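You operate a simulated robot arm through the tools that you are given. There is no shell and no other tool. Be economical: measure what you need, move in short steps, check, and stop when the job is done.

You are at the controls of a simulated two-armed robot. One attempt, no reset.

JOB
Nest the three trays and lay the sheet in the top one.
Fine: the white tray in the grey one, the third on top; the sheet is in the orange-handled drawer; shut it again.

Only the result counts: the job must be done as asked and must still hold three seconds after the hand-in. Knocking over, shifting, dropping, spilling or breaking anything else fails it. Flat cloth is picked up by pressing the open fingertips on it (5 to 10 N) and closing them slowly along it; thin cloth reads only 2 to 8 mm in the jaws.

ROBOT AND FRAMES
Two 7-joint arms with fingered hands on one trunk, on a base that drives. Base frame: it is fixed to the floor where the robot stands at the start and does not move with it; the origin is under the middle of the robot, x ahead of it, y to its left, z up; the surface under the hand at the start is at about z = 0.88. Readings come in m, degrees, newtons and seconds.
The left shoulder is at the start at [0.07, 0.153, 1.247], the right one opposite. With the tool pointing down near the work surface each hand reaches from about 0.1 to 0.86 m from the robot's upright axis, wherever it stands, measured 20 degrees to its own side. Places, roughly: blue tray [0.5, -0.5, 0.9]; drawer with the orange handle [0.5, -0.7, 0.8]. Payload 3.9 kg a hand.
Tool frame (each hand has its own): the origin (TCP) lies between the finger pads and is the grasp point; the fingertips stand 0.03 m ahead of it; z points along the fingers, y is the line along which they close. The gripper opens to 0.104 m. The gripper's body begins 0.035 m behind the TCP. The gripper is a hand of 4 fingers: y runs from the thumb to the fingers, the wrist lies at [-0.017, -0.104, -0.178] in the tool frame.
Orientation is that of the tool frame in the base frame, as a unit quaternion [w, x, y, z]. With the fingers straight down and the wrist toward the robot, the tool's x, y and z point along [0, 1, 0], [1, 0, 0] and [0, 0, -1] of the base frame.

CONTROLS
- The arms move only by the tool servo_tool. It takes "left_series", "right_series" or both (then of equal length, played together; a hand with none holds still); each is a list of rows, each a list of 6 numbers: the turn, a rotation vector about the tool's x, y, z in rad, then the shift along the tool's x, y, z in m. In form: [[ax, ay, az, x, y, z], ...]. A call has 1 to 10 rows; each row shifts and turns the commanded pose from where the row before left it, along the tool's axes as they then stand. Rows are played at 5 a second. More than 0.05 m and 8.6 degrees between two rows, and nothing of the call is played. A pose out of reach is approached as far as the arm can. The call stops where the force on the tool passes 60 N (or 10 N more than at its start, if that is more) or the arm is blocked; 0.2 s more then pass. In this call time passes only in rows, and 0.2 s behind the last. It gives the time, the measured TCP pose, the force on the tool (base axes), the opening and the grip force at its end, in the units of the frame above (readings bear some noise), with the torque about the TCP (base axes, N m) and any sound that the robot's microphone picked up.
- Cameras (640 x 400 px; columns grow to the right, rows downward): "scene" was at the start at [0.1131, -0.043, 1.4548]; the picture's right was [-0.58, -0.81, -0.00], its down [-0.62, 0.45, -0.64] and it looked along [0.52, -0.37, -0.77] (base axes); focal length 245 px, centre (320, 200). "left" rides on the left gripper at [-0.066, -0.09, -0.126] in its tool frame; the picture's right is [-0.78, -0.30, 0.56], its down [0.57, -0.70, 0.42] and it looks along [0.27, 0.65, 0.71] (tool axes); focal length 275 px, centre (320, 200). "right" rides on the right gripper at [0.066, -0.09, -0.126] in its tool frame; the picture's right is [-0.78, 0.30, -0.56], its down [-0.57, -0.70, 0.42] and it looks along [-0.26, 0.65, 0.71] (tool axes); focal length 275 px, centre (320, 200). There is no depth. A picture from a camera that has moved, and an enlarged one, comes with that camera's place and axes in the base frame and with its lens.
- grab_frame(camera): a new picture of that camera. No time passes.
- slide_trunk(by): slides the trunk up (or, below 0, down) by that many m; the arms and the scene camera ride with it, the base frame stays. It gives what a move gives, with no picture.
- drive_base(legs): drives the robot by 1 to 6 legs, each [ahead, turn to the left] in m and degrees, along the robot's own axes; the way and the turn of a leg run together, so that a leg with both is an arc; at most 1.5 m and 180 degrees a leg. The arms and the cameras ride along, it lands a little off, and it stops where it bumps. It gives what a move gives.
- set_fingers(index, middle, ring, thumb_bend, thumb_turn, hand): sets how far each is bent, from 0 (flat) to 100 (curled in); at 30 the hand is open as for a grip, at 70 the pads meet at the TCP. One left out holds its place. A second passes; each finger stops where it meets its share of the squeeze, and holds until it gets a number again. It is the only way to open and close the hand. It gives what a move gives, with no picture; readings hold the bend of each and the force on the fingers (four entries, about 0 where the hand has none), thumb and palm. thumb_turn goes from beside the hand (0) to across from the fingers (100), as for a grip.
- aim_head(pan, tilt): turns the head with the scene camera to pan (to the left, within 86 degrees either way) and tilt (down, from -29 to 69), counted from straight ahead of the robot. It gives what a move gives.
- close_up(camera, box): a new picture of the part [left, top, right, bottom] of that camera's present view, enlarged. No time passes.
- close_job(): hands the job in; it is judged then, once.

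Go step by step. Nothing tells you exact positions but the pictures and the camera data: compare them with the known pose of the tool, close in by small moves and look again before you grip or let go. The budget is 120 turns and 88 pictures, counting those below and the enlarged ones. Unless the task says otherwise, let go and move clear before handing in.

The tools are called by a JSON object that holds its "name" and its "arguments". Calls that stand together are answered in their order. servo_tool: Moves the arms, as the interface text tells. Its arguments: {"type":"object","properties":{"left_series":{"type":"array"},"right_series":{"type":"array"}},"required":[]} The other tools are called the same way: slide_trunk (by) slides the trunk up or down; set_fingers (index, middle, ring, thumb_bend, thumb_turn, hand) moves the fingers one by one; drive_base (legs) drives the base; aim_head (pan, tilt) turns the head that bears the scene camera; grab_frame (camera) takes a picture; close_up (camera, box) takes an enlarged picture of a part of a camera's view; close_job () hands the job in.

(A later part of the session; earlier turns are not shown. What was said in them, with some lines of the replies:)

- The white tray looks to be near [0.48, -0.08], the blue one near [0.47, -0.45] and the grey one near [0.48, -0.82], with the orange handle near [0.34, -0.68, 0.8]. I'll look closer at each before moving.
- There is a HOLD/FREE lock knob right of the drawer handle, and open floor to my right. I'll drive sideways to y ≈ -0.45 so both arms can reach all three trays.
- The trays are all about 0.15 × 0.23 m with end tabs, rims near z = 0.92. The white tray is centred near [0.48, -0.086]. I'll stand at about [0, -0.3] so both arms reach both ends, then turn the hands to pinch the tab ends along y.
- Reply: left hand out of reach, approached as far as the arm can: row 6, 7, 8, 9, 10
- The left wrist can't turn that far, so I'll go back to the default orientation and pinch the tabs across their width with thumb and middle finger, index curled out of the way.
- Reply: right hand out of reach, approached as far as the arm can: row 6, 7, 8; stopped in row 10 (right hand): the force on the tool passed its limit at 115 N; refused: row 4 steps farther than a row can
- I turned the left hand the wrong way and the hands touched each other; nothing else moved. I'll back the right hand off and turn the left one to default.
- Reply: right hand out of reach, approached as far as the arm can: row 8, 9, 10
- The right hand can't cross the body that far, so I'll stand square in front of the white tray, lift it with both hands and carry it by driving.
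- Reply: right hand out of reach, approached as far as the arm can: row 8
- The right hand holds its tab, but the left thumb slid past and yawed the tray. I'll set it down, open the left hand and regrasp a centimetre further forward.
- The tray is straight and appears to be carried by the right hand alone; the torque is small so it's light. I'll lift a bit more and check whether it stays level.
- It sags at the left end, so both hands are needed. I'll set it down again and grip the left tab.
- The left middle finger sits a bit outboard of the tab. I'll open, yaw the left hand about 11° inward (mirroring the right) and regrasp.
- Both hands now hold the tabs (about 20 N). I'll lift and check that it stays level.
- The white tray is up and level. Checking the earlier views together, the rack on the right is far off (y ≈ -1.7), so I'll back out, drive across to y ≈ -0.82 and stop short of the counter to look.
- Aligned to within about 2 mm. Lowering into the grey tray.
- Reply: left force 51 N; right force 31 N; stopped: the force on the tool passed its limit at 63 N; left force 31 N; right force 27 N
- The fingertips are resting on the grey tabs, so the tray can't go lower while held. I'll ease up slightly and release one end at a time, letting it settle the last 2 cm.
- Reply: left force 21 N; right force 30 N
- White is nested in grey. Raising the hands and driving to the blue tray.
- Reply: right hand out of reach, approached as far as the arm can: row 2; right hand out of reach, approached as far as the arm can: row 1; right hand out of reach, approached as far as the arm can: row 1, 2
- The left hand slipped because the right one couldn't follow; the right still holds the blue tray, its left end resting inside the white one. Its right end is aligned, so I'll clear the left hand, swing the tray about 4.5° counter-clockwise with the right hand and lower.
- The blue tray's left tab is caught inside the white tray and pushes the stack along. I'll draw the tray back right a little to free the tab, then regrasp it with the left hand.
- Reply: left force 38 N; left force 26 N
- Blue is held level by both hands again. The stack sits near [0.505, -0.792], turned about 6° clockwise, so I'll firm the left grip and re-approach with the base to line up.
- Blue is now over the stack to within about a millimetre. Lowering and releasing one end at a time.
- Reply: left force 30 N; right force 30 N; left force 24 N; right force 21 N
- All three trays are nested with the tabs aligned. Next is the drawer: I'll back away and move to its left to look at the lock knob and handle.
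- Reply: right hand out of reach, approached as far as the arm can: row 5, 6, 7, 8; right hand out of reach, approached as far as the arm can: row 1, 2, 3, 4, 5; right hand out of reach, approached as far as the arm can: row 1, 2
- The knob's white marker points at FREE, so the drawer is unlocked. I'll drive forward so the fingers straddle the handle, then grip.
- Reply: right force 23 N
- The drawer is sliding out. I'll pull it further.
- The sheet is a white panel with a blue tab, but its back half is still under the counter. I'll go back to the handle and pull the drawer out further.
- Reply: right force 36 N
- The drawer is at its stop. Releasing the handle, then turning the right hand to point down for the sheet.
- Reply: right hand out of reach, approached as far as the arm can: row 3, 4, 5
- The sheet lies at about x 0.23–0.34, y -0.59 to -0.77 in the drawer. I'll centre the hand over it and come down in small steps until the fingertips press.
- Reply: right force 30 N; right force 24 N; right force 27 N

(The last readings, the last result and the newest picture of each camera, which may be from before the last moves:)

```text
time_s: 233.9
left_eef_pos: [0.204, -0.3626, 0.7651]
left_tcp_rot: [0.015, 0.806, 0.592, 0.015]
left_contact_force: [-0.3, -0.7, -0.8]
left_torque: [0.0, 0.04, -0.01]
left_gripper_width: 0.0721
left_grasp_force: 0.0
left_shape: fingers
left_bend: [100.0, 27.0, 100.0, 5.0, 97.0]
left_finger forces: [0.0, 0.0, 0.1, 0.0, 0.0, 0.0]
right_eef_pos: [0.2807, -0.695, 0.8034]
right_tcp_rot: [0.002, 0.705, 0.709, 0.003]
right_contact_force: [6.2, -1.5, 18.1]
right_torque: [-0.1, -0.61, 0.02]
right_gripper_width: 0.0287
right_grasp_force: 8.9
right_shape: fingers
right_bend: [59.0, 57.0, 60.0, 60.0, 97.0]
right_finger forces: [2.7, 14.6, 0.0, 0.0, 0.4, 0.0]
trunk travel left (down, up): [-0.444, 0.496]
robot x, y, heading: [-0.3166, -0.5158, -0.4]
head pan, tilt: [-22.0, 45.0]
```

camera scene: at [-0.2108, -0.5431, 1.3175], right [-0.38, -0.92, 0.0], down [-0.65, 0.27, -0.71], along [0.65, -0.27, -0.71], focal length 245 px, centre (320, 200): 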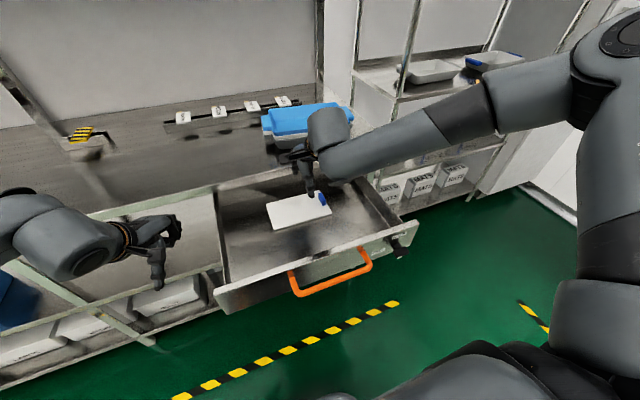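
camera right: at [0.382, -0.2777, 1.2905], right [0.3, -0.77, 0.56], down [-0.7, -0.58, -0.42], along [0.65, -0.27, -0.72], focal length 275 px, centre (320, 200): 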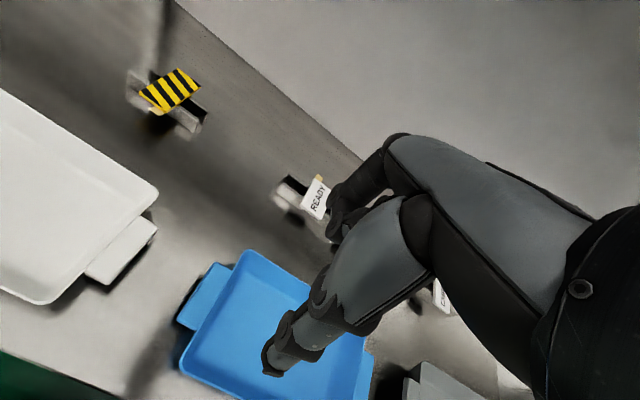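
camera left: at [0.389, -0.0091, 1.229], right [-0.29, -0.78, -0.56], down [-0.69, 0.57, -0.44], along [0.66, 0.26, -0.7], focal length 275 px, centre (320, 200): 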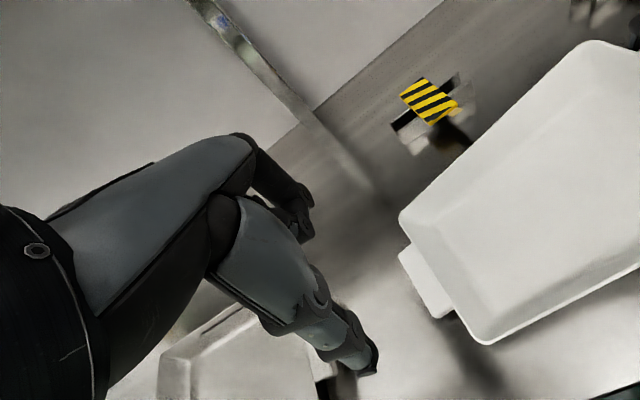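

{"name": "servo_tool", "arguments": {"right_series": [[-0.015, 0, 0, 0, 0, 0.001]]}}

{"name": "set_fingers", "arguments": {"hand": "right", "middle": 66, "thumb_bend": 66, "index": 66, "ring": 66}}

{"name": "servo_tool", "arguments": {"right_series": [[0, 0, 0, 0, 0, 0.002]]}}

{"name": "set_fingers", "arguments": {"hand": "right", "middle": 74, "thumb_bend": 74, "index": 74, "ring": 74}}

```text
time_s: 234.3
left_eef_pos: [0.2017, -0.3632, 0.7654]
left_tcp_rot: [0.016, 0.806, 0.592, 0.016]
left_contact_force: [0.0, 0.2, -0.3]
left_torque: [-0.01, 0.04, 0.04]
left_gripper_width: 0.0721
left_grasp_force: 0.2
left_shape: fingers
left_bend: [100.0, 27.0, 100.0, 5.0, 97.0]
left_finger forces: [0.1, 0.0, 0.0, 0.0, 0.0, 0.0]
right_eef_pos: [0.2778, -0.6944, 0.804]
right_tcp_rot: [0.008, 0.706, 0.708, 0.008]
right_contact_force: [0.3, -1.7, 26.6]
right_torque: [0.11, 0.48, 0.03]
right_gripper_width: 0.0273
right_grasp_force: 13.6
right_shape: fingers
right_bend: [60.0, 59.0, 60.0, 61.0, 98.0]
right_finger forces: [0.0, 4.3, 0.0, 0.0, 22.5, 0.1]
trunk travel left (down, up): [-0.444, 0.496]
robot x, y, heading: [-0.3187, -0.5145, -0.2]
head pan, tilt: [-22.0, 45.0]
```

```text
time_s: 235.3
left_eef_pos: [0.2024, -0.3626, 0.7653]
left_tcp_rot: [0.015, 0.807, 0.591, 0.015]
left_contact_force: [0.5, -0.5, 0.2]
left_torque: [0.02, -0.01, -0.02]
left_gripper_width: 0.072
left_grasp_force: 0.1
left_shape: fingers
left_bend: [100.0, 27.0, 100.0, 5.0, 97.0]
left_finger forces: [0.1, 0.1, 0.0, 0.0, 0.1, 0.0]
right_eef_pos: [0.2786, -0.6952, 0.8022]
right_tcp_rot: [0.007, 0.706, 0.708, 0.007]
right_contact_force: [-1.5, -2.6, 21.7]
right_torque: [0.08, 0.31, 0.03]
right_gripper_width: 0.0105
right_grasp_force: 10.4
right_shape: fingers
right_bend: [66.0, 66.0, 66.0, 69.0, 98.0]
right_finger forces: [1.7, 0.2, 0.0, 0.1, 20.0, 0.1]
trunk travel left (down, up): [-0.444, 0.496]
robot x, y, heading: [-0.3173, -0.5185, -0.7]
head pan, tilt: [-22.0, 45.0]
```

```text
time_s: 235.7
left_eef_pos: [0.2017, -0.3623, 0.7661]
left_tcp_rot: [0.015, 0.806, 0.591, 0.015]
left_contact_force: [0.4, -0.5, 0.5]
left_torque: [-0.06, 0.0, -0.02]
left_gripper_width: 0.072
left_grasp_force: 0.1
left_shape: fingers
left_bend: [100.0, 27.0, 100.0, 5.0, 97.0]
left_finger forces: [0.0, 0.0, 0.0, 0.0, 0.1, 0.1]
right_eef_pos: [0.2782, -0.6962, 0.8019]
right_tcp_rot: [0.009, 0.705, 0.709, 0.008]
right_contact_force: [-1.6, -2.9, 27.2]
right_torque: [0.18, 0.46, 0.02]
right_gripper_width: 0.01
right_grasp_force: 13.7
right_shape: fingers
right_bend: [66.0, 66.0, 66.0, 69.0, 98.0]
right_finger forces: [1.5, 0.6, 0.0, 0.0, 25.3, 0.0]
trunk travel left (down, up): [-0.444, 0.496]
robot x, y, heading: [-0.3143, -0.5124, -0.3]
head pan, tilt: [-22.0, 45.0]
```

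```text
time_s: 236.7
left_eef_pos: [0.2017, -0.3623, 0.7644]
left_tcp_rot: [0.015, 0.806, 0.591, 0.015]
left_contact_force: [-0.1, 1.0, 0.4]
left_torque: [0.05, 0.0, 0.0]
left_gripper_width: 0.072
left_grasp_force: 0.1
left_shape: fingers
left_bend: [100.0, 27.0, 100.0, 5.0, 97.0]
left_finger forces: [0.0, 0.0, 0.0, 0.0, 0.1, 0.0]
right_eef_pos: [0.2778, -0.6973, 0.8006]
right_tcp_rot: [0.007, 0.706, 0.709, 0.007]
right_contact_force: [-0.5, -4.4, 17.0]
right_torque: [0.07, 0.08, 0.01]
right_gripper_width: 0.0
right_grasp_force: 11.6
right_shape: fingers
right_bend: [73.0, 74.0, 74.0, 74.0, 99.0]
right_finger forces: [0.1, 0.0, 0.1, 0.1, 23.7, 0.0]
trunk travel left (down, up): [-0.444, 0.496]
robot x, y, heading: [-0.3149, -0.515, -0.2]
head pan, tilt: [-22.0, 45.0]
```

Nothing was pinched, so the sheet looks stiff rather than cloth. I'll lift clear and look closely at it and its blue tab.

{"name": "slide_trunk", "arguments": {"by": 0.11}}

{"name": "servo_tool", "arguments": {"right_series": [[0, 0, 0, 0.04, 0, -0.02], [0, 0, 0, 0.04, -0.02, -0.02], [0, 0, 0, 0.02, -0.02, 0]]}}

{"name": "close_up", "arguments": {"camera": "scene", "box": [250, 170, 362, 240]}}

```text
time_s: 238.1
left_eef_pos: [0.2032, -0.3633, 0.8727]
left_tcp_rot: [0.014, 0.806, 0.591, 0.015]
left_contact_force: [0.2, 0.3, 0.0]
left_torque: [0.0, 0.0, 0.01]
left_gripper_width: 0.0723
left_grasp_force: 0.1
left_shape: fingers
left_bend: [100.0, 27.0, 100.0, 5.0, 97.0]
left_finger forces: [0.0, 0.0, 0.1, 0.0, 0.0, 0.0]
right_eef_pos: [0.2797, -0.6971, 0.9086]
right_tcp_rot: [0.006, 0.706, 0.708, 0.006]
right_contact_force: [0.5, -1.1, -0.1]
right_torque: [-0.02, -0.01, -0.02]
right_gripper_width: 0.0
right_grasp_force: 0.0
right_shape: fingers
right_bend: [73.0, 74.0, 74.0, 73.0, 98.0]
right_finger forces: [0.0, 0.1, 0.0, 0.0, 0.1, 0.1]
trunk travel left (down, up): [-0.554, 0.386]
robot x, y, heading: [-0.3135, -0.5132, -0.4]
head pan, tilt: [-22.0, 45.0]
```

```text
time_s: 238.9
left_eef_pos: [0.203, -0.362, 0.8733]
left_tcp_rot: [0.014, 0.806, 0.591, 0.015]
left_contact_force: [0.2, 0.5, 0.4]
left_torque: [0.0, 0.0, -0.05]
left_gripper_width: 0.072
left_grasp_force: 0.0
left_shape: fingers
left_bend: [100.0, 27.0, 100.0, 5.0, 97.0]
left_finger forces: [0.0, 0.0, 0.0, 0.1, 0.0, 0.1]
right_eef_pos: [0.22, -0.6148, 0.9566]
right_tcp_rot: [0.007, 0.705, 0.709, 0.008]
right_contact_force: [-0.3, 0.7, -0.3]
right_torque: [0.03, -0.01, -0.02]
right_gripper_width: 0.0
right_grasp_force: 0.0
right_shape: fingers
right_bend: [73.0, 74.0, 74.0, 73.0, 98.0]
right_finger forces: [0.0, 0.0, 0.0, 0.0, 0.1, 0.1]
right hand out of reach, approached as far as the arm can: row 1, 2, 3
trunk travel left (down, up): [-0.554, 0.386]
robot x, y, heading: [-0.3197, -0.5118, -0.2]
head pan, tilt: [-22.0, 45.0]
```

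```text
5.71 times, centred on (306, 205) of scene
camera zoom: at [-0.191, -0.5432, 1.3155], right [-0.38, -0.93, 0.0], down [-0.65, 0.27, -0.71], along [0.65, -0.27, -0.71], focal length 1398 px, centre (400, 171)
```

zoom: 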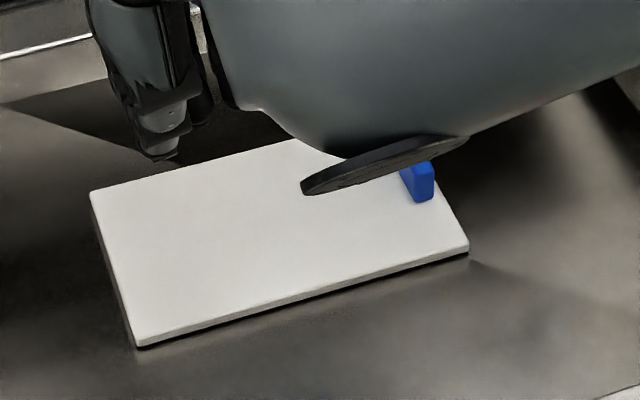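

It's a stiff panel with a small upright blue tab near its right end (about [0.31, -0.752]). I'll turn the right hand 90° so it can pinch the tab across its thin side.

{"name": "servo_tool", "arguments": {"right_series": [[0, 0, 0.1428, 0, 0, 0], [0, 0, 0.1428, 0, 0, 0], [0, 0, 0.1428, 0, 0, 0], [0, 0, 0.1428, 0, 0, 0], [0, 0, 0.1428, 0, 0, 0], [0, 0, 0.1428, 0, 0, 0], [0, 0, 0.1428, 0, 0, 0], [0, 0, 0.1428, 0, 0, 0], [0, 0, 0.1428, 0, 0, 0], [0, 0, 0.1428, 0, 0, 0]]}}

{"name": "set_fingers", "arguments": {"hand": "right", "index": 50, "middle": 50, "ring": 50, "thumb_bend": 50}}

```text
time_s: 241.1
left_eef_pos: [0.2048, -0.3626, 0.8742]
left_tcp_rot: [0.014, 0.806, 0.591, 0.015]
left_contact_force: [0.8, 0.2, -0.3]
left_torque: [0.01, -0.01, -0.02]
left_gripper_width: 0.0721
left_grasp_force: 0.1
left_shape: fingers
left_bend: [100.0, 27.0, 100.0, 5.0, 97.0]
left_finger forces: [0.0, 0.0, 0.0, 0.0, 0.0, 0.1]
right_eef_pos: [0.1544, -0.7246, 0.9916]
right_tcp_rot: [-0.002, 0.997, 0.073, 0.008]
right_contact_force: [0.3, -0.5, -0.9]
right_torque: [0.01, -0.02, 0.0]
right_gripper_width: 0.0
right_grasp_force: 0.1
right_shape: fingers
right_bend: [73.0, 74.0, 74.0, 73.0, 98.0]
right_finger forces: [0.1, 0.1, 0.1, 0.0, 0.0, 0.1]
right hand out of reach, approached as far as the arm can: row 1, 2, 3, 4, 5, 6, 7, 8, 9, 10
trunk travel left (down, up): [-0.554, 0.386]
robot x, y, heading: [-0.3159, -0.5144, -0.4]
head pan, tilt: [-22.0, 45.0]
```

```text
time_s: 242.1
left_eef_pos: [0.2045, -0.3617, 0.8739]
left_tcp_rot: [0.014, 0.806, 0.591, 0.015]
left_contact_force: [-0.5, -0.2, -1.3]
left_torque: [0.0, 0.0, 0.01]
left_gripper_width: 0.0722
left_grasp_force: 0.0
left_shape: fingers
left_bend: [100.0, 27.0, 100.0, 5.0, 97.0]
left_finger forces: [0.1, 0.0, 0.0, 0.1, 0.1, 0.1]
right_eef_pos: [0.1545, -0.7235, 0.9918]
right_tcp_rot: [-0.001, 0.997, 0.074, 0.009]
right_contact_force: [0.5, 0.3, 0.7]
right_torque: [0.0, 0.01, 0.02]
right_gripper_width: 0.0531
right_grasp_force: 0.0
right_shape: fingers
right_bend: [50.0, 50.0, 50.0, 50.0, 97.0]
right_finger forces: [0.0, 0.1, 0.1, 0.0, 0.0, 0.1]
trunk travel left (down, up): [-0.554, 0.386]
robot x, y, heading: [-0.317, -0.5112, -0.4]
head pan, tilt: [-22.0, 45.0]
```

{"name": "servo_tool", "arguments": {"right_series": [[0, 0, 0, 0.0436, 0.0161, 0], [0, 0, 0, 0.0436, 0.0161, 0], [0, 0, 0, 0.0436, 0.0161, 0], [0, 0.1, 0, 0, 0, 0], [0, 0.1, 0, 0, 0, 0]]}}

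```text
time_s: 243.3
left_eef_pos: [0.2034, -0.3619, 0.8735]
left_tcp_rot: [0.013, 0.806, 0.591, 0.015]
left_contact_force: [-0.1, -0.3, -0.1]
left_torque: [0.01, 0.03, 0.05]
left_gripper_width: 0.0719
left_grasp_force: 0.1
left_shape: fingers
left_bend: [100.0, 27.0, 100.0, 5.0, 97.0]
left_finger forces: [0.1, 0.1, 0.0, 0.0, 0.1, 0.1]
right_eef_pos: [0.2381, -0.8008, 1.008]
right_tcp_rot: [-0.007, 0.991, 0.073, 0.11]
right_contact_force: [0.6, -0.4, 0.1]
right_torque: [-0.03, 0.0, -0.01]
right_gripper_width: 0.0535
right_grasp_force: 0.0
right_shape: fingers
right_bend: [50.0, 50.0, 50.0, 50.0, 97.0]
right_finger forces: [0.1, 0.0, 0.0, 0.0, 0.1, 0.0]
right hand out of reach, approached as far as the arm can: row 1, 2, 3
trunk travel left (down, up): [-0.554, 0.386]
robot x, y, heading: [-0.3149, -0.5143, -0.4]
head pan, tilt: [-22.0, 45.0]
```

{"name": "drive_base", "arguments": {"legs": [[0, 5.1], [0.028, 0]]}}

{"name": "slide_trunk", "arguments": {"by": -0.165}}

{"name": "aim_head", "arguments": {"pan": -30, "tilt": 45}}

```text
time_s: 244.7
left_eef_pos: [0.2135, -0.3142, 0.8752]
left_tcp_rot: [0.013, 0.778, 0.627, 0.017]
left_contact_force: [-0.8, -0.1, -0.5]
left_torque: [0.0, -0.01, -0.05]
left_gripper_width: 0.0722
left_grasp_force: 0.1
left_shape: fingers
left_bend: [100.0, 27.0, 100.0, 5.0, 97.0]
left_finger forces: [0.0, 0.1, 0.1, 0.0, 0.0, 0.0]
right_eef_pos: [0.287, -0.7461, 1.0092]
right_tcp_rot: [-0.013, 0.987, 0.118, 0.11]
right_contact_force: [-0.4, 0.6, 0.3]
right_torque: [0.03, -0.03, -0.01]
right_gripper_width: 0.0533
right_grasp_force: 0.0
right_shape: fingers
right_bend: [50.0, 50.0, 50.0, 50.0, 97.0]
right_finger forces: [0.0, 0.0, 0.1, 0.1, 0.0, 0.0]
trunk travel left (down, up): [-0.554, 0.386]
robot x, y, heading: [-0.285, -0.5128, 4.8]
head pan, tilt: [-22.0, 45.0]
```

```text
time_s: 246.5
left_eef_pos: [0.2151, -0.3139, 0.7093]
left_tcp_rot: [0.013, 0.778, 0.628, 0.015]
left_contact_force: [-0.2, -0.2, -1.2]
left_torque: [-0.01, -0.01, -0.03]
left_gripper_width: 0.072
left_grasp_force: 0.1
left_shape: fingers
left_bend: [100.0, 27.0, 100.0, 5.0, 97.0]
left_finger forces: [0.0, 0.0, 0.0, 0.0, 0.0, 0.1]
right_eef_pos: [0.2894, -0.7461, 0.8425]
right_tcp_rot: [-0.012, 0.987, 0.118, 0.108]
right_contact_force: [0.3, -0.1, 0.0]
right_torque: [0.01, -0.01, 0.02]
right_gripper_width: 0.0531
right_grasp_force: 0.1
right_shape: fingers
right_bend: [50.0, 50.0, 50.0, 50.0, 97.0]
right_finger forces: [0.0, 0.0, 0.0, 0.0, 0.0, 0.1]
trunk travel left (down, up): [-0.389, 0.551]
robot x, y, heading: [-0.2884, -0.5076, 4.7]
head pan, tilt: [-22.0, 45.0]
```

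```text
time_s: 247.2
left_eef_pos: [0.2155, -0.314, 0.7086]
left_tcp_rot: [0.013, 0.779, 0.627, 0.016]
left_contact_force: [-0.4, -0.2, -1.1]
left_torque: [0.01, 0.01, 0.03]
left_gripper_width: 0.0721
left_grasp_force: 0.1
left_shape: fingers
left_bend: [100.0, 27.0, 100.0, 5.0, 97.0]
left_finger forces: [0.0, 0.0, 0.0, 0.0, 0.1, 0.0]
right_eef_pos: [0.2895, -0.7458, 0.8427]
right_tcp_rot: [-0.013, 0.987, 0.119, 0.109]
right_contact_force: [0.2, -0.7, -0.4]
right_torque: [0.01, -0.05, 0.02]
right_gripper_width: 0.0535
right_grasp_force: 0.0
right_shape: fingers
right_bend: [50.0, 50.0, 50.0, 50.0, 97.0]
right_finger forces: [0.1, 0.0, 0.0, 0.1, 0.0, 0.0]
trunk travel left (down, up): [-0.389, 0.551]
robot x, y, heading: [-0.2908, -0.5141, 4.7]
head pan, tilt: [-30.0, 45.0]
```

{"name": "slide_trunk", "arguments": {"by": -0.034}}

{"name": "set_fingers", "arguments": {"hand": "right", "index": 76, "middle": 76, "ring": 76, "thumb_bend": 76}}

```text
time_s: 248.0
left_eef_pos: [0.2153, -0.313, 0.6747]
left_tcp_rot: [0.013, 0.779, 0.627, 0.015]
left_contact_force: [0.2, 0.2, -1.3]
left_torque: [-0.04, 0.02, 0.0]
left_gripper_width: 0.0719
left_grasp_force: 0.1
left_shape: fingers
left_bend: [100.0, 27.0, 100.0, 5.0, 97.0]
left_finger forces: [0.0, 0.1, 0.0, 0.1, 0.0, 0.0]
right_eef_pos: [0.2894, -0.7463, 0.8086]
right_tcp_rot: [-0.012, 0.987, 0.119, 0.109]
right_contact_force: [0.4, -0.1, 0.4]
right_torque: [-0.03, -0.01, -0.02]
right_gripper_width: 0.0532
right_grasp_force: 0.2
right_shape: fingers
right_bend: [50.0, 50.0, 50.0, 50.0, 97.0]
right_finger forces: [0.1, 0.0, 0.0, 0.1, 0.0, 0.0]
trunk travel left (down, up): [-0.355, 0.585]
robot x, y, heading: [-0.2878, -0.509, 4.5]
head pan, tilt: [-30.0, 45.0]
```

```text
time_s: 249.0
left_eef_pos: [0.2161, -0.3136, 0.6751]
left_tcp_rot: [0.013, 0.779, 0.627, 0.015]
left_contact_force: [0.2, 0.0, -0.5]
left_torque: [0.0, -0.03, 0.03]
left_gripper_width: 0.0719
left_grasp_force: 0.0
left_shape: fingers
left_bend: [100.0, 27.0, 100.0, 5.0, 97.0]
left_finger forces: [0.1, 0.1, 0.0, 0.1, 0.1, 0.0]
right_eef_pos: [0.2877, -0.7468, 0.8102]
right_tcp_rot: [-0.012, 0.987, 0.118, 0.108]
right_contact_force: [-0.7, 0.6, -0.3]
right_torque: [0.03, -0.01, 0.0]
right_gripper_width: 0.0097
right_grasp_force: 12.8
right_shape: fingers
right_bend: [72.0, 75.0, 76.0, 68.0, 95.0]
right_finger forces: [7.6, 5.7, 0.1, 0.0, 13.3, 0.0]
trunk travel left (down, up): [-0.355, 0.585]
robot x, y, heading: [-0.2903, -0.5134, 4.8]
head pan, tilt: [-30.0, 45.0]
```

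The tab is pinched (about 10 mm, 13 N). Tightening and lifting.

{"name": "set_fingers", "arguments": {"hand": "right", "index": 90, "middle": 90, "thumb_bend": 85}}

{"name": "slide_trunk", "arguments": {"by": 0.06}}

{"name": "grab_frame", "arguments": {"camera": "scene"}}

```text
time_s: 250.0
left_eef_pos: [0.2162, -0.3146, 0.6756]
left_tcp_rot: [0.014, 0.779, 0.627, 0.015]
left_contact_force: [-0.3, -0.3, -0.2]
left_torque: [0.02, -0.02, -0.01]
left_gripper_width: 0.0721
left_grasp_force: 0.0
left_shape: fingers
left_bend: [100.0, 27.0, 100.0, 5.0, 97.0]
left_finger forces: [0.0, 0.1, 0.0, 0.1, 0.1, 0.0]
right_eef_pos: [0.2888, -0.7454, 0.8094]
right_tcp_rot: [-0.012, 0.987, 0.118, 0.108]
right_contact_force: [-0.7, -0.5, 0.1]
right_torque: [0.0, 0.01, -0.03]
right_gripper_width: 0.0074
right_grasp_force: 16.1
right_shape: fingers
right_bend: [73.0, 90.0, 76.0, 73.0, 98.0]
right_finger forces: [15.7, 0.1, 0.1, 0.0, 15.7, 0.0]
trunk travel left (down, up): [-0.355, 0.585]
robot x, y, heading: [-0.2951, -0.5098, 4.6]
head pan, tilt: [-30.0, 45.0]
```

```text
time_s: 251.0
left_eef_pos: [0.2161, -0.3139, 0.7349]
left_tcp_rot: [0.014, 0.778, 0.627, 0.015]
left_contact_force: [-0.7, -0.1, 0.7]
left_torque: [0.0, 0.01, 0.01]
left_gripper_width: 0.072
left_grasp_force: 0.1
left_shape: fingers
left_bend: [100.0, 27.0, 100.0, 5.0, 97.0]
left_finger forces: [0.1, 0.1, 0.0, 0.1, 0.0, 0.0]
right_eef_pos: [0.2889, -0.7467, 0.8692]
right_tcp_rot: [-0.013, 0.987, 0.118, 0.108]
right_contact_force: [0.6, 0.5, -1.2]
right_torque: [0.0, 0.0, 0.0]
right_gripper_width: 0.0072
right_grasp_force: 15.3
right_shape: fingers
right_bend: [73.0, 90.0, 76.0, 73.0, 98.0]
right_finger forces: [15.7, 0.1, 0.0, 0.0, 15.5, 0.0]
trunk travel left (down, up): [-0.415, 0.525]
robot x, y, heading: [-0.2873, -0.5142, 4.8]
head pan, tilt: [-30.0, 45.0]
```

```text
1 pictures are left
camera scene: at [-0.1647, -0.5403, 1.1764], right [-0.43, -0.9, 0.0], down [-0.64, 0.3, -0.71], along [0.64, -0.3, -0.71], focal length 245 px, centre (320, 200)
```

scene: 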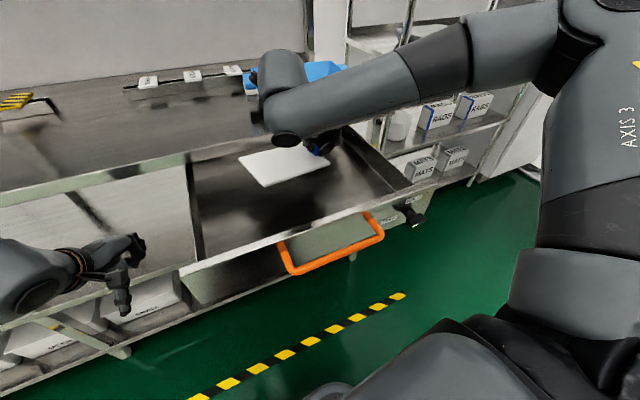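

The sheet is up and nearly level. I'll back out from under the counter, raise it with the right arm, and set up the left hand to push the drawer shut.

{"name": "drive_base", "arguments": {"legs": [[-0.06, 0]]}}

{"name": "slide_trunk", "arguments": {"by": 0.055}}

{"name": "servo_tool", "arguments": {"right_series": [[0, 0, 0, 0, 0, -0.02], [0, 0, 0, 0, 0, -0.025], [0, 0, 0, 0, 0, -0.025], [0, 0, 0, 0, 0, -0.025], [0, 0, 0, 0, 0, -0.025], [0, 0, 0, 0, 0, -0.025], [0, 0, 0, 0, 0, -0.02]]}}

{"name": "drive_base", "arguments": {"legs": [[-0.25, -4.7]]}}

{"name": "set_fingers", "arguments": {"hand": "left", "index": 15, "middle": 15, "ring": 15, "thumb_bend": 30}}

```text
time_s: 252.0
left_eef_pos: [0.1565, -0.3196, 0.7352]
left_tcp_rot: [0.014, 0.779, 0.626, 0.016]
left_contact_force: [0.0, 0.3, -1.2]
left_torque: [0.01, -0.02, 0.01]
left_gripper_width: 0.072
left_grasp_force: 0.1
left_shape: fingers
left_bend: [100.0, 27.0, 100.0, 5.0, 97.0]
left_finger forces: [0.0, 0.1, 0.0, 0.0, 0.0, 0.1]
right_eef_pos: [0.2289, -0.7524, 0.8694]
right_tcp_rot: [-0.012, 0.987, 0.117, 0.109]
right_contact_force: [-0.4, 0.7, 0.6]
right_torque: [-0.02, 0.0, 0.02]
right_gripper_width: 0.0073
right_grasp_force: 15.5
right_shape: fingers
right_bend: [73.0, 90.0, 76.0, 73.0, 98.0]
right_finger forces: [15.6, 0.0, 0.0, 0.0, 15.6, 0.1]
trunk travel left (down, up): [-0.415, 0.525]
robot x, y, heading: [-0.3461, -0.5153, 4.3]
head pan, tilt: [-30.0, 45.0]
```

```text
time_s: 252.9
left_eef_pos: [0.1562, -0.3182, 0.79]
left_tcp_rot: [0.014, 0.779, 0.626, 0.015]
left_contact_force: [0.4, 0.8, 0.5]
left_torque: [0.0, 0.03, -0.02]
left_gripper_width: 0.0721
left_grasp_force: 0.1
left_shape: fingers
left_bend: [100.0, 27.0, 100.0, 5.0, 97.0]
left_finger forces: [0.0, 0.0, 0.0, 0.1, 0.1, 0.1]
right_eef_pos: [0.2298, -0.7513, 0.9236]
right_tcp_rot: [-0.012, 0.987, 0.117, 0.108]
right_contact_force: [-0.6, 0.5, -0.7]
right_torque: [-0.03, -0.03, -0.02]
right_gripper_width: 0.0071
right_grasp_force: 15.2
right_shape: fingers
right_bend: [73.0, 90.0, 76.0, 73.0, 98.0]
right_finger forces: [15.6, 0.0, 0.0, 0.0, 15.5, 0.1]
trunk travel left (down, up): [-0.47, 0.47]
robot x, y, heading: [-0.3471, -0.5194, 4.9]
head pan, tilt: [-30.0, 45.0]
```

```text
time_s: 254.5
left_eef_pos: [0.1569, -0.3184, 0.7894]
left_tcp_rot: [0.014, 0.779, 0.627, 0.015]
left_contact_force: [-0.3, -0.9, 0.7]
left_torque: [-0.02, -0.01, -0.01]
left_gripper_width: 0.072
left_grasp_force: 0.0
left_shape: fingers
left_bend: [100.0, 27.0, 100.0, 5.0, 97.0]
left_finger forces: [0.1, 0.1, 0.0, 0.0, 0.0, 0.0]
right_eef_pos: [0.195, -0.7605, 1.0844]
right_tcp_rot: [-0.012, 0.987, 0.117, 0.108]
right_contact_force: [-1.1, -0.1, -0.5]
right_torque: [-0.01, -0.01, 0.01]
right_gripper_width: 0.0073
right_grasp_force: 14.8
right_shape: fingers
right_bend: [73.0, 90.0, 76.0, 73.0, 98.0]
right_finger forces: [15.6, 0.1, 0.0, 0.1, 15.5, 0.1]
trunk travel left (down, up): [-0.47, 0.47]
robot x, y, heading: [-0.3485, -0.5141, 4.6]
head pan, tilt: [-30.0, 45.0]
```

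```text
time_s: 256.4
left_eef_pos: [-0.0801, -0.368, 0.7911]
left_tcp_rot: [0.015, 0.802, 0.597, 0.015]
left_contact_force: [0.5, -0.1, 0.2]
left_torque: [0.03, -0.02, 0.03]
left_gripper_width: 0.0721
left_grasp_force: 0.0
left_shape: fingers
left_bend: [100.0, 27.0, 100.0, 5.0, 97.0]
left_finger forces: [0.1, 0.0, 0.1, 0.0, 0.0, 0.0]
right_eef_pos: [-0.0737, -0.8118, 1.0835]
right_tcp_rot: [-0.008, 0.991, 0.08, 0.109]
right_contact_force: [-0.1, 0.5, -0.5]
right_torque: [-0.04, -0.05, -0.02]
right_gripper_width: 0.0073
right_grasp_force: 15.7
right_shape: fingers
right_bend: [73.0, 90.0, 76.0, 73.0, 98.0]
right_finger forces: [15.6, 0.0, 0.0, 0.1, 15.5, 0.0]
trunk travel left (down, up): [-0.47, 0.47]
robot x, y, heading: [-0.5986, -0.5276, 0.5]
head pan, tilt: [-30.0, 45.0]
```

```text
time_s: 257.4
left_eef_pos: [-0.079, -0.3675, 0.79]
left_tcp_rot: [0.014, 0.802, 0.597, 0.015]
left_contact_force: [0.0, 0.2, 0.1]
left_torque: [-0.01, -0.04, 0.01]
left_gripper_width: 0.1255
left_grasp_force: 0.0
left_shape: fingers
left_bend: [15.0, 15.0, 15.0, 30.0, 97.0]
left_finger forces: [0.0, 0.1, 0.0, 0.0, 0.0, 0.0]
right_eef_pos: [-0.0733, -0.8119, 1.0837]
right_tcp_rot: [-0.007, 0.991, 0.081, 0.109]
right_contact_force: [0.1, 0.2, 0.8]
right_torque: [-0.07, 0.03, -0.02]
right_gripper_width: 0.0072
right_grasp_force: 15.7
right_shape: fingers
right_bend: [73.0, 90.0, 76.0, 73.0, 98.0]
right_finger forces: [15.7, 0.0, 0.0, 0.0, 15.6, 0.0]
trunk travel left (down, up): [-0.47, 0.47]
robot x, y, heading: [-0.5966, -0.5258, 0.6]
head pan, tilt: [-30.0, 45.0]
```

{"name": "servo_tool", "arguments": {"left_series": [[0, 0, 0, -0.0383, 0.0115, 0], [0, 0, 0, -0.0383, 0.0115, 0], [0, 0, 0, -0.0383, 0.0115, 0]]}}

{"name": "drive_base", "arguments": {"legs": [[0.2, -0.5]]}}

{"name": "drive_base", "arguments": {"legs": [[0.12, 0]]}}

```text
time_s: 258.1
left_eef_pos: [-0.078, -0.4882, 0.7894]
left_tcp_rot: [0.012, 0.801, 0.598, 0.016]
left_contact_force: [0.7, -0.4, 0.5]
left_torque: [0.04, 0.0, -0.03]
left_gripper_width: 0.1255
left_grasp_force: 0.1
left_shape: fingers
left_bend: [15.0, 15.0, 15.0, 30.0, 97.0]
left_finger forces: [0.0, 0.0, 0.1, 0.0, 0.0, 0.0]
right_eef_pos: [-0.0724, -0.8134, 1.0838]
right_tcp_rot: [-0.008, 0.991, 0.08, 0.108]
right_contact_force: [0.4, 0.1, 0.3]
right_torque: [0.02, 0.0, 0.01]
right_gripper_width: 0.0073
right_grasp_force: 15.9
right_shape: fingers
right_bend: [73.0, 90.0, 76.0, 73.0, 98.0]
right_finger forces: [15.6, 0.0, 0.0, 0.1, 15.5, 0.1]
trunk travel left (down, up): [-0.47, 0.47]
robot x, y, heading: [-0.5962, -0.5275, 0.1]
head pan, tilt: [-30.0, 45.0]
```

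```text
time_s: 259.8
left_eef_pos: [0.1238, -0.4884, 0.7899]
left_tcp_rot: [0.014, 0.803, 0.596, 0.014]
left_contact_force: [0.6, -0.9, 0.8]
left_torque: [-0.01, -0.01, 0.03]
left_gripper_width: 0.1255
left_grasp_force: 0.1
left_shape: fingers
left_bend: [15.0, 15.0, 15.0, 30.0, 97.0]
left_finger forces: [0.0, 0.0, 0.0, 0.0, 0.0, 0.1]
right_eef_pos: [0.1267, -0.8141, 1.0839]
right_tcp_rot: [-0.008, 0.991, 0.078, 0.109]
right_contact_force: [0.1, 0.3, -0.2]
right_torque: [-0.07, 0.04, 0.0]
right_gripper_width: 0.0074
right_grasp_force: 15.8
right_shape: fingers
right_bend: [73.0, 90.0, 76.0, 73.0, 98.0]
right_finger forces: [15.7, 0.0, 0.0, 0.0, 15.5, 0.0]
trunk travel left (down, up): [-0.47, 0.47]
robot x, y, heading: [-0.3955, -0.5263, -0.0]
head pan, tilt: [-30.0, 45.0]
```

```text
time_s: 261.0
left_eef_pos: [0.2437, -0.4886, 0.7891]
left_tcp_rot: [0.014, 0.803, 0.596, 0.015]
left_contact_force: [1.1, 0.2, 0.2]
left_torque: [0.02, 0.02, -0.03]
left_gripper_width: 0.1257
left_grasp_force: 0.1
left_shape: fingers
left_bend: [15.0, 15.0, 15.0, 30.0, 97.0]
left_finger forces: [0.1, 0.0, 0.0, 0.0, 0.0, 0.0]
right_eef_pos: [0.2478, -0.8131, 1.0834]
right_tcp_rot: [-0.008, 0.991, 0.078, 0.109]
right_contact_force: [-0.3, -0.7, -0.1]
right_torque: [-0.03, 0.04, -0.01]
right_gripper_width: 0.0073
right_grasp_force: 15.2
right_shape: fingers
right_bend: [73.0, 90.0, 76.0, 73.0, 98.0]
right_finger forces: [15.6, 0.0, 0.0, 0.0, 15.5, 0.0]
trunk travel left (down, up): [-0.47, 0.47]
robot x, y, heading: [-0.2734, -0.5259, 0.1]
head pan, tilt: [-30.0, 45.0]
```

{"name": "drive_base", "arguments": {"legs": [[0.035, 0]]}}

{"name": "drive_base", "arguments": {"legs": [[0.025, 0]]}}

```text
time_s: 261.9
left_eef_pos: [0.2748, -0.4899, 0.7909]
left_tcp_rot: [0.014, 0.804, 0.594, 0.013]
left_contact_force: [-24.1, -4.9, -1.0]
left_torque: [0.0, 0.44, -0.24]
left_gripper_width: 0.1247
left_grasp_force: 11.7
left_shape: fingers
left_bend: [15.0, 19.0, 26.0, 30.0, 97.0]
left_finger forces: [1.1, 10.7, 11.3, 0.0, 0.1, 0.0]
right_eef_pos: [0.2794, -0.8134, 1.0855]
right_tcp_rot: [-0.008, 0.991, 0.078, 0.11]
right_contact_force: [-0.8, -0.4, 0.1]
right_torque: [-0.06, 0.02, -0.02]
right_gripper_width: 0.0073
right_grasp_force: 16.0
right_shape: fingers
right_bend: [73.0, 90.0, 76.0, 73.0, 98.0]
right_finger forces: [15.6, 0.1, 0.0, 0.0, 15.5, 0.0]
trunk travel left (down, up): [-0.47, 0.47]
robot x, y, heading: [-0.2392, -0.5239, -0.1]
head pan, tilt: [-30.0, 45.0]
```

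```text
time_s: 262.7
left_eef_pos: [0.294, -0.4948, 0.7929]
left_tcp_rot: [0.015, 0.808, 0.589, 0.011]
left_contact_force: [-39.9, -13.0, 7.2]
left_torque: [-0.19, -0.07, -1.16]
left_gripper_width: 0.1068
left_grasp_force: 19.7
left_shape: fingers
left_bend: [23.0, 47.0, 49.0, 30.0, 97.0]
left_finger forces: [13.2, 13.5, 12.5, 0.0, 0.0, 0.0]
right_eef_pos: [0.3013, -0.8155, 1.0858]
right_tcp_rot: [-0.008, 0.991, 0.077, 0.112]
right_contact_force: [-0.4, 1.1, -0.4]
right_torque: [-0.04, 0.05, 0.0]
right_gripper_width: 0.0071
right_grasp_force: 16.0
right_shape: fingers
right_bend: [73.0, 90.0, 76.0, 73.0, 98.0]
right_finger forces: [15.6, 0.1, 0.0, 0.0, 15.5, 0.1]
trunk travel left (down, up): [-0.47, 0.47]
robot x, y, heading: [-0.2152, -0.5287, -0.1]
head pan, tilt: [-30.0, 45.0]
```

The left hand met a firm stop, so the drawer is shut. I'll back off, raise the left hand, and carry the sheet over the blue tray.

{"name": "drive_base", "arguments": {"legs": [[-0.07, 0]]}}

{"name": "servo_tool", "arguments": {"left_series": [[0, 0, 0, 0, 0, -0.05], [0, 0, 0, 0, 0, -0.05], [0, 0, 0, 0, 0, -0.05], [0, 0, 0, 0, 0, -0.05], [0, 0, 0, 0, 0, -0.05], [0, 0, 0, 0, 0, -0.05]]}}

{"name": "drive_base", "arguments": {"legs": [[0, -3.0], [0.235, 0]]}}

```text
time_s: 263.7
left_eef_pos: [0.2275, -0.4944, 0.7908]
left_tcp_rot: [0.014, 0.809, 0.588, 0.008]
left_contact_force: [-0.9, -0.2, 0.5]
left_torque: [0.02, -0.01, 0.02]
left_gripper_width: 0.1251
left_grasp_force: 0.0
left_shape: fingers
left_bend: [15.0, 15.0, 15.0, 30.0, 97.0]
left_finger forces: [0.0, 0.0, 0.1, 0.0, 0.0, 0.1]
right_eef_pos: [0.2371, -0.8127, 1.0835]
right_tcp_rot: [-0.008, 0.991, 0.077, 0.109]
right_contact_force: [-0.4, 0.8, 0.1]
right_torque: [-0.03, -0.03, 0.04]
right_gripper_width: 0.0071
right_grasp_force: 15.3
right_shape: fingers
right_bend: [73.0, 90.0, 76.0, 73.0, 98.0]
right_finger forces: [15.6, 0.0, 0.0, 0.1, 15.6, 0.0]
trunk travel left (down, up): [-0.47, 0.47]
robot x, y, heading: [-0.2859, -0.5241, -0.1]
head pan, tilt: [-30.0, 45.0]
```

```text
time_s: 265.1
left_eef_pos: [0.2196, -0.4908, 1.0901]
left_tcp_rot: [0.014, 0.809, 0.588, 0.009]
left_contact_force: [-0.6, 0.8, 0.8]
left_torque: [0.0, 0.02, 0.01]
left_gripper_width: 0.1256
left_grasp_force: 0.1
left_shape: fingers
left_bend: [15.0, 15.0, 15.0, 30.0, 97.0]
left_finger forces: [0.0, 0.0, 0.1, 0.1, 0.0, 0.1]
right_eef_pos: [0.2366, -0.8145, 1.0841]
right_tcp_rot: [-0.008, 0.991, 0.077, 0.109]
right_contact_force: [0.5, -0.2, -1.5]
right_torque: [-0.03, -0.02, 0.0]
right_gripper_width: 0.007
right_grasp_force: 15.7
right_shape: fingers
right_bend: [73.0, 90.0, 76.0, 73.0, 98.0]
right_finger forces: [15.5, 0.0, 0.0, 0.1, 15.5, 0.1]
trunk travel left (down, up): [-0.47, 0.47]
robot x, y, heading: [-0.2856, -0.5241, -0.1]
head pan, tilt: [-30.0, 45.0]
```

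```text
time_s: 267.2
left_eef_pos: [0.4572, -0.5276, 1.0893]
left_tcp_rot: [0.015, 0.823, 0.568, 0.009]
left_contact_force: [0.4, -0.2, 0.2]
left_torque: [-0.01, 0.0, 0.02]
left_gripper_width: 0.1252
left_grasp_force: 0.2
left_shape: fingers
left_bend: [15.0, 15.0, 15.0, 30.0, 97.0]
left_finger forces: [0.1, 0.0, 0.0, 0.1, 0.0, 0.0]
right_eef_pos: [0.4576, -0.8519, 1.0836]
right_tcp_rot: [-0.004, 0.993, 0.052, 0.108]
right_contact_force: [0.2, 0.5, 0.1]
right_torque: [-0.05, 0.04, 0.03]
right_gripper_width: 0.0072
right_grasp_force: 15.4
right_shape: fingers
right_bend: [73.0, 90.0, 76.0, 73.0, 98.0]
right_finger forces: [15.7, 0.0, 0.1, 0.0, 15.6, 0.1]
trunk travel left (down, up): [-0.47, 0.47]
robot x, y, heading: [-0.0508, -0.5384, -2.8]
head pan, tilt: [-30.0, 45.0]
```

{"name": "servo_tool", "arguments": {"right_series": [[0, 0, 0, -0.0025, 0.003, 0.0268], [0, 0, 0, -0.0025, 0.003, 0.0268], [0, 0, 0, -0.0025, 0.003, 0.0268]]}}

{"name": "aim_head", "arguments": {"pan": -25, "tilt": 52}}

```text
time_s: 268.1
left_eef_pos: [0.4585, -0.5272, 1.0898]
left_tcp_rot: [0.014, 0.823, 0.568, 0.009]
left_contact_force: [0.6, 0.4, 0.0]
left_torque: [-0.01, 0.0, -0.02]
left_gripper_width: 0.1252
left_grasp_force: 0.0
left_shape: fingers
left_bend: [15.0, 15.0, 15.0, 30.0, 97.0]
left_finger forces: [0.1, 0.0, 0.0, 0.1, 0.0, 0.0]
right_eef_pos: [0.4698, -0.861, 1.0037]
right_tcp_rot: [-0.006, 0.993, 0.053, 0.109]
right_contact_force: [0.1, 0.2, -0.8]
right_torque: [-0.02, 0.03, 0.01]
right_gripper_width: 0.0071
right_grasp_force: 15.8
right_shape: fingers
right_bend: [73.0, 90.0, 76.0, 73.0, 98.0]
right_finger forces: [15.6, 0.0, 0.1, 0.0, 15.5, 0.0]
trunk travel left (down, up): [-0.47, 0.47]
robot x, y, heading: [-0.0506, -0.5386, -3.0]
head pan, tilt: [-30.0, 45.0]
```

```text
time_s: 268.7
left_eef_pos: [0.4571, -0.5273, 1.0886]
left_tcp_rot: [0.014, 0.822, 0.569, 0.008]
left_contact_force: [-0.1, 0.2, 0.2]
left_torque: [0.01, 0.01, -0.01]
left_gripper_width: 0.1252
left_grasp_force: 0.0
left_shape: fingers
left_bend: [15.0, 15.0, 15.0, 30.0, 97.0]
left_finger forces: [0.0, 0.0, 0.0, 0.0, 0.0, 0.0]
right_eef_pos: [0.4686, -0.8596, 1.0035]
right_tcp_rot: [-0.004, 0.993, 0.053, 0.109]
right_contact_force: [0.4, 0.6, -0.9]
right_torque: [-0.07, 0.0, -0.01]
right_gripper_width: 0.0073
right_grasp_force: 16.0
right_shape: fingers
right_bend: [73.0, 90.0, 76.0, 73.0, 98.0]
right_finger forces: [15.7, 0.1, 0.0, 0.0, 15.5, 0.0]
trunk travel left (down, up): [-0.47, 0.47]
robot x, y, heading: [-0.0468, -0.541, -3.1]
head pan, tilt: [-25.0, 52.0]
```

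{"name": "close_up", "arguments": {"camera": "scene", "box": [190, 60, 462, 230]}}

```text
2.35 times, centred on (326, 145) of scene
camera zoom: at [0.0681, -0.575, 1.2219], right [-0.47, -0.88, 0.0], down [-0.7, 0.37, -0.62], along [0.54, -0.29, -0.79], focal length 576 px, centre (306, 329)
```

zoom: 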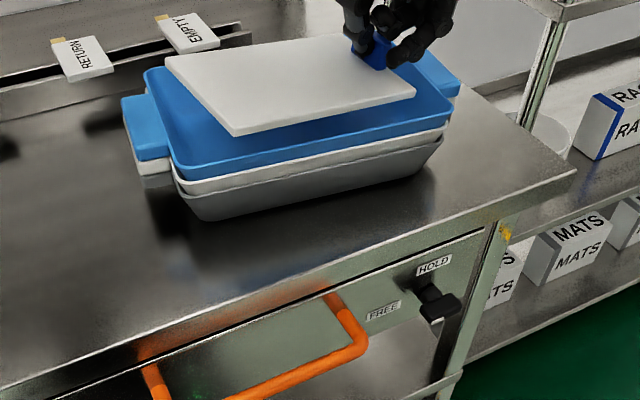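

The drawer is flush shut and the sheet hangs level over the blue tray, about 1 cm too far back and 3° off. I'll correct that and lower it to contact.

{"name": "servo_tool", "arguments": {"right_series": [[0, 0, 0.025, -0.009, 0, 0.0165], [0, 0, 0.025, -0.009, 0, 0.0165]]}}

{"name": "servo_tool", "arguments": {"right_series": [[0, 0, 0, -0.001, 0, 0.004]]}}

```text
time_s: 269.3
left_eef_pos: [0.4577, -0.5266, 1.0888]
left_tcp_rot: [0.014, 0.823, 0.568, 0.008]
left_contact_force: [-0.2, 0.4, -0.6]
left_torque: [0.04, 0.01, -0.02]
left_gripper_width: 0.1255
left_grasp_force: 0.0
left_shape: fingers
left_bend: [15.0, 15.0, 15.0, 30.0, 97.0]
left_finger forces: [0.0, 0.1, 0.1, 0.0, 0.0, 0.0]
right_eef_pos: [0.4594, -0.8608, 0.9659]
right_tcp_rot: [-0.008, 0.994, 0.028, 0.108]
right_contact_force: [0.5, 0.0, -0.6]
right_torque: [-0.06, 0.04, -0.04]
right_gripper_width: 0.0074
right_grasp_force: 16.1
right_shape: fingers
right_bend: [73.0, 90.0, 76.0, 74.0, 97.0]
right_finger forces: [15.7, 0.0, 0.1, 0.0, 15.5, 0.0]
trunk travel left (down, up): [-0.47, 0.47]
robot x, y, heading: [-0.0509, -0.5415, -3.1]
head pan, tilt: [-25.0, 52.0]
```

```text
time_s: 269.7
left_eef_pos: [0.4575, -0.5275, 1.0896]
left_tcp_rot: [0.015, 0.823, 0.568, 0.008]
left_contact_force: [0.0, 0.4, -0.3]
left_torque: [0.01, -0.02, -0.01]
left_gripper_width: 0.1253
left_grasp_force: 0.0
left_shape: fingers
left_bend: [15.0, 15.0, 15.0, 30.0, 97.0]
left_finger forces: [0.0, 0.1, 0.1, 0.1, 0.0, 0.1]
right_eef_pos: [0.4593, -0.8618, 0.9626]
right_tcp_rot: [-0.008, 0.994, 0.028, 0.109]
right_contact_force: [-0.4, 0.2, -0.9]
right_torque: [-0.02, -0.01, -0.06]
right_gripper_width: 0.0074
right_grasp_force: 15.4
right_shape: fingers
right_bend: [73.0, 90.0, 76.0, 74.0, 97.0]
right_finger forces: [15.9, 0.1, 0.0, 0.0, 15.6, 0.1]
trunk travel left (down, up): [-0.47, 0.47]
robot x, y, heading: [-0.0499, -0.5381, -3.0]
head pan, tilt: [-25.0, 52.0]
```

{"name": "servo_tool", "arguments": {"right_series": [[0, 0, 0, -0.001, 0, 0.004]]}}

{"name": "servo_tool", "arguments": {"right_series": [[0, 0, 0, -0.001, 0, 0.004]]}}

{"name": "servo_tool", "arguments": {"right_series": [[0, 0, 0, -0.001, 0, 0.004]]}}

```text
time_s: 270.1
left_eef_pos: [0.4581, -0.5275, 1.0892]
left_tcp_rot: [0.014, 0.822, 0.569, 0.008]
left_contact_force: [0.8, 0.2, 0.2]
left_torque: [0.0, 0.0, -0.02]
left_gripper_width: 0.1249
left_grasp_force: 0.1
left_shape: fingers
left_bend: [15.0, 15.0, 15.0, 30.0, 97.0]
left_finger forces: [0.0, 0.1, 0.1, 0.0, 0.0, 0.0]
right_eef_pos: [0.4583, -0.8594, 0.9602]
right_tcp_rot: [-0.007, 0.994, 0.028, 0.11]
right_contact_force: [-0.3, -1.0, 4.4]
right_torque: [-0.04, -0.03, 0.01]
right_gripper_width: 0.0075
right_grasp_force: 15.9
right_shape: fingers
right_bend: [73.0, 90.0, 76.0, 74.0, 97.0]
right_finger forces: [16.0, 0.0, 0.1, 0.0, 16.2, 0.0]
trunk travel left (down, up): [-0.47, 0.47]
robot x, y, heading: [-0.049, -0.5391, -3.0]
head pan, tilt: [-25.0, 52.0]
```

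```text
time_s: 270.5
left_eef_pos: [0.4561, -0.5257, 1.0903]
left_tcp_rot: [0.015, 0.823, 0.568, 0.009]
left_contact_force: [-0.1, -0.8, -0.3]
left_torque: [0.0, 0.01, 0.03]
left_gripper_width: 0.1254
left_grasp_force: 0.1
left_shape: fingers
left_bend: [15.0, 15.0, 15.0, 30.0, 97.0]
left_finger forces: [0.0, 0.0, 0.0, 0.0, 0.0, 0.0]
right_eef_pos: [0.4587, -0.8591, 0.9578]
right_tcp_rot: [-0.007, 0.993, 0.029, 0.112]
right_contact_force: [0.3, 0.8, 14.7]
right_torque: [-0.08, -0.14, -0.03]
right_gripper_width: 0.0073
right_grasp_force: 17.3
right_shape: fingers
right_bend: [73.0, 90.0, 76.0, 75.0, 96.0]
right_finger forces: [16.4, 0.1, 0.0, 0.1, 19.6, 0.0]
trunk travel left (down, up): [-0.47, 0.47]
robot x, y, heading: [-0.0487, -0.5367, -2.7]
head pan, tilt: [-25.0, 52.0]
```

```text
time_s: 270.9
left_eef_pos: [0.4535, -0.5239, 1.0896]
left_tcp_rot: [0.016, 0.822, 0.569, 0.009]
left_contact_force: [0.0, -0.7, 0.0]
left_torque: [-0.01, -0.01, -0.02]
left_gripper_width: 0.1255
left_grasp_force: 0.0
left_shape: fingers
left_bend: [15.0, 15.0, 15.0, 30.0, 97.0]
left_finger forces: [0.1, 0.1, 0.0, 0.1, 0.1, 0.0]
right_eef_pos: [0.4578, -0.8582, 0.9543]
right_tcp_rot: [-0.005, 0.993, 0.03, 0.112]
right_contact_force: [-1.1, 2.7, 25.2]
right_torque: [-0.12, -0.29, 0.06]
right_gripper_width: 0.007
right_grasp_force: 21.2
right_shape: fingers
right_bend: [73.0, 90.0, 76.0, 77.0, 96.0]
right_finger forces: [17.5, 0.0, 0.1, 0.0, 25.4, 0.1]
trunk travel left (down, up): [-0.47, 0.47]
robot x, y, heading: [-0.0458, -0.5387, -3.0]
head pan, tilt: [-25.0, 52.0]
```

It rests on the tray floor. Easing off, releasing the tab and lifting straight up.

{"name": "servo_tool", "arguments": {"right_series": [[0, 0, 0, 0.001, 0, -0.006]]}}

{"name": "set_fingers", "arguments": {"hand": "right", "index": 58, "middle": 62, "ring": 62, "thumb_bend": 56}}

{"name": "servo_tool", "arguments": {"right_series": [[0, 0, 0, 0.002, 0, -0.01], [0, 0, 0, 0.004, 0, -0.02], [0, 0, 0, 0.006, 0, -0.03], [0, 0, 0, 0.006, 0, -0.03], [0, 0, 0, 0.006, 0, -0.03]]}}

```text
time_s: 271.3
left_eef_pos: [0.4563, -0.5253, 1.0894]
left_tcp_rot: [0.015, 0.823, 0.568, 0.008]
left_contact_force: [0.5, 0.1, -0.4]
left_torque: [0.01, -0.01, -0.01]
left_gripper_width: 0.1255
left_grasp_force: 0.1
left_shape: fingers
left_bend: [15.0, 15.0, 15.0, 30.0, 97.0]
left_finger forces: [0.1, 0.0, 0.0, 0.0, 0.0, 0.1]
right_eef_pos: [0.4574, -0.8584, 0.9551]
right_tcp_rot: [-0.007, 0.994, 0.029, 0.108]
right_contact_force: [0.2, 3.0, 10.8]
right_torque: [-0.05, -0.08, -0.02]
right_gripper_width: 0.0069
right_grasp_force: 19.2
right_shape: fingers
right_bend: [73.0, 90.0, 76.0, 77.0, 96.0]
right_finger forces: [16.8, 0.0, 0.1, 0.1, 20.9, 0.0]
trunk travel left (down, up): [-0.47, 0.47]
robot x, y, heading: [-0.0524, -0.5417, -2.9]
head pan, tilt: [-25.0, 52.0]
```

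```text
time_s: 272.3
left_eef_pos: [0.4567, -0.5264, 1.0889]
left_tcp_rot: [0.015, 0.823, 0.568, 0.008]
left_contact_force: [-0.4, -0.8, 0.5]
left_torque: [-0.02, -0.06, 0.01]
left_gripper_width: 0.1252
left_grasp_force: 0.1
left_shape: fingers
left_bend: [15.0, 15.0, 15.0, 30.0, 97.0]
left_finger forces: [0.1, 0.0, 0.0, 0.0, 0.0, 0.0]
right_eef_pos: [0.4578, -0.86, 0.9562]
right_tcp_rot: [-0.008, 0.994, 0.028, 0.109]
right_contact_force: [-1.3, 2.0, 1.4]
right_torque: [0.01, 0.01, -0.01]
right_gripper_width: 0.0361
right_grasp_force: 1.4
right_shape: fingers
right_bend: [57.0, 64.0, 62.0, 56.0, 97.0]
right_finger forces: [0.0, 3.0, 0.1, 0.1, 0.0, 0.1]
trunk travel left (down, up): [-0.47, 0.47]
robot x, y, heading: [-0.0515, -0.5366, -3.0]
head pan, tilt: [-25.0, 52.0]
```

```text
time_s: 273.5
left_eef_pos: [0.4571, -0.5271, 1.0883]
left_tcp_rot: [0.014, 0.822, 0.569, 0.007]
left_contact_force: [-0.3, 0.1, 0.4]
left_torque: [-0.02, 0.0, -0.03]
left_gripper_width: 0.1253
left_grasp_force: 0.0
left_shape: fingers
left_bend: [15.0, 15.0, 15.0, 30.0, 97.0]
left_finger forces: [0.0, 0.0, 0.0, 0.1, 0.0, 0.0]
right_eef_pos: [0.4551, -0.8629, 1.0821]
right_tcp_rot: [-0.008, 0.994, 0.029, 0.108]
right_contact_force: [0.1, 0.7, 0.8]
right_torque: [0.0, 0.0, -0.01]
right_gripper_width: 0.0364
right_grasp_force: 0.2
right_shape: fingers
right_bend: [57.0, 62.0, 62.0, 56.0, 97.0]
right_finger forces: [0.0, 0.1, 0.1, 0.1, 0.0, 0.0]
trunk travel left (down, up): [-0.47, 0.47]
robot x, y, heading: [-0.051, -0.5378, -2.9]
head pan, tilt: [-25.0, 52.0]
```

The hand is empty and clear. I'll raise and back away, then hand in.

{"name": "slide_trunk", "arguments": {"by": 0.12}}

{"name": "drive_base", "arguments": {"legs": [[-0.3, 0]]}}

```text
time_s: 275.0
left_eef_pos: [0.4581, -0.5277, 1.2092]
left_tcp_rot: [0.015, 0.823, 0.568, 0.008]
left_contact_force: [0.4, -0.7, 0.3]
left_torque: [0.02, 0.0, 0.02]
left_gripper_width: 0.1253
left_grasp_force: 0.1
left_shape: fingers
left_bend: [15.0, 15.0, 15.0, 30.0, 97.0]
left_finger forces: [0.0, 0.1, 0.1, 0.0, 0.0, 0.0]
right_eef_pos: [0.456, -0.8621, 1.2007]
right_tcp_rot: [-0.008, 0.994, 0.028, 0.109]
right_contact_force: [0.0, -0.3, 0.7]
right_torque: [0.02, -0.02, -0.01]
right_gripper_width: 0.0362
right_grasp_force: 0.1
right_shape: fingers
right_bend: [57.0, 62.0, 62.0, 56.0, 97.0]
right_finger forces: [0.0, 0.1, 0.1, 0.0, 0.0, 0.0]
trunk travel left (down, up): [-0.59, 0.35]
robot x, y, heading: [-0.0493, -0.5393, -2.9]
head pan, tilt: [-25.0, 52.0]
```

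```text
time_s: 277.1
left_eef_pos: [0.1556, -0.5085, 1.2086]
left_tcp_rot: [0.014, 0.821, 0.571, 0.008]
left_contact_force: [-1.0, -0.6, -0.1]
left_torque: [0.02, 0.02, -0.03]
left_gripper_width: 0.1254
left_grasp_force: 0.1
left_shape: fingers
left_bend: [15.0, 15.0, 15.0, 30.0, 97.0]
left_finger forces: [0.0, 0.0, 0.0, 0.1, 0.0, 0.0]
right_eef_pos: [0.1561, -0.8446, 1.1992]
right_tcp_rot: [-0.008, 0.994, 0.032, 0.109]
right_contact_force: [-0.4, -0.2, 0.4]
right_torque: [0.0, 0.0, 0.03]
right_gripper_width: 0.0363
right_grasp_force: 0.1
right_shape: fingers
right_bend: [57.0, 62.0, 62.0, 56.0, 97.0]
right_finger forces: [0.1, 0.0, 0.0, 0.1, 0.0, 0.0]
trunk travel left (down, up): [-0.59, 0.35]
robot x, y, heading: [-0.353, -0.5311, -2.7]
head pan, tilt: [-25.0, 52.0]
```

The trays are nested, the sheet is in the top one, the drawer is shut and both hands are clear, so I'm handing in.

{"name": "close_job", "arguments": {}}

```text
The job is handed in.
```

I nested the trays (white in grey, blue on top), laid the sheet in the blue tray, shut the orange-handled drawer and handed the job in.

- **Not seen:** my last picture showed the drawer flush and the sheet still held over the blue tray. I judged the final lowering and release from force readings alone.
- **Stack moved:** while I was placing the blue tray, the stack slid on the counter and turned. It went roughly 3 to 4 cm back and left, and about 8° clockwise. No contact with anything other than the trays showed in the pictures.
- **Drawer lock:** the knob already pointed at FREE, and I left it there.
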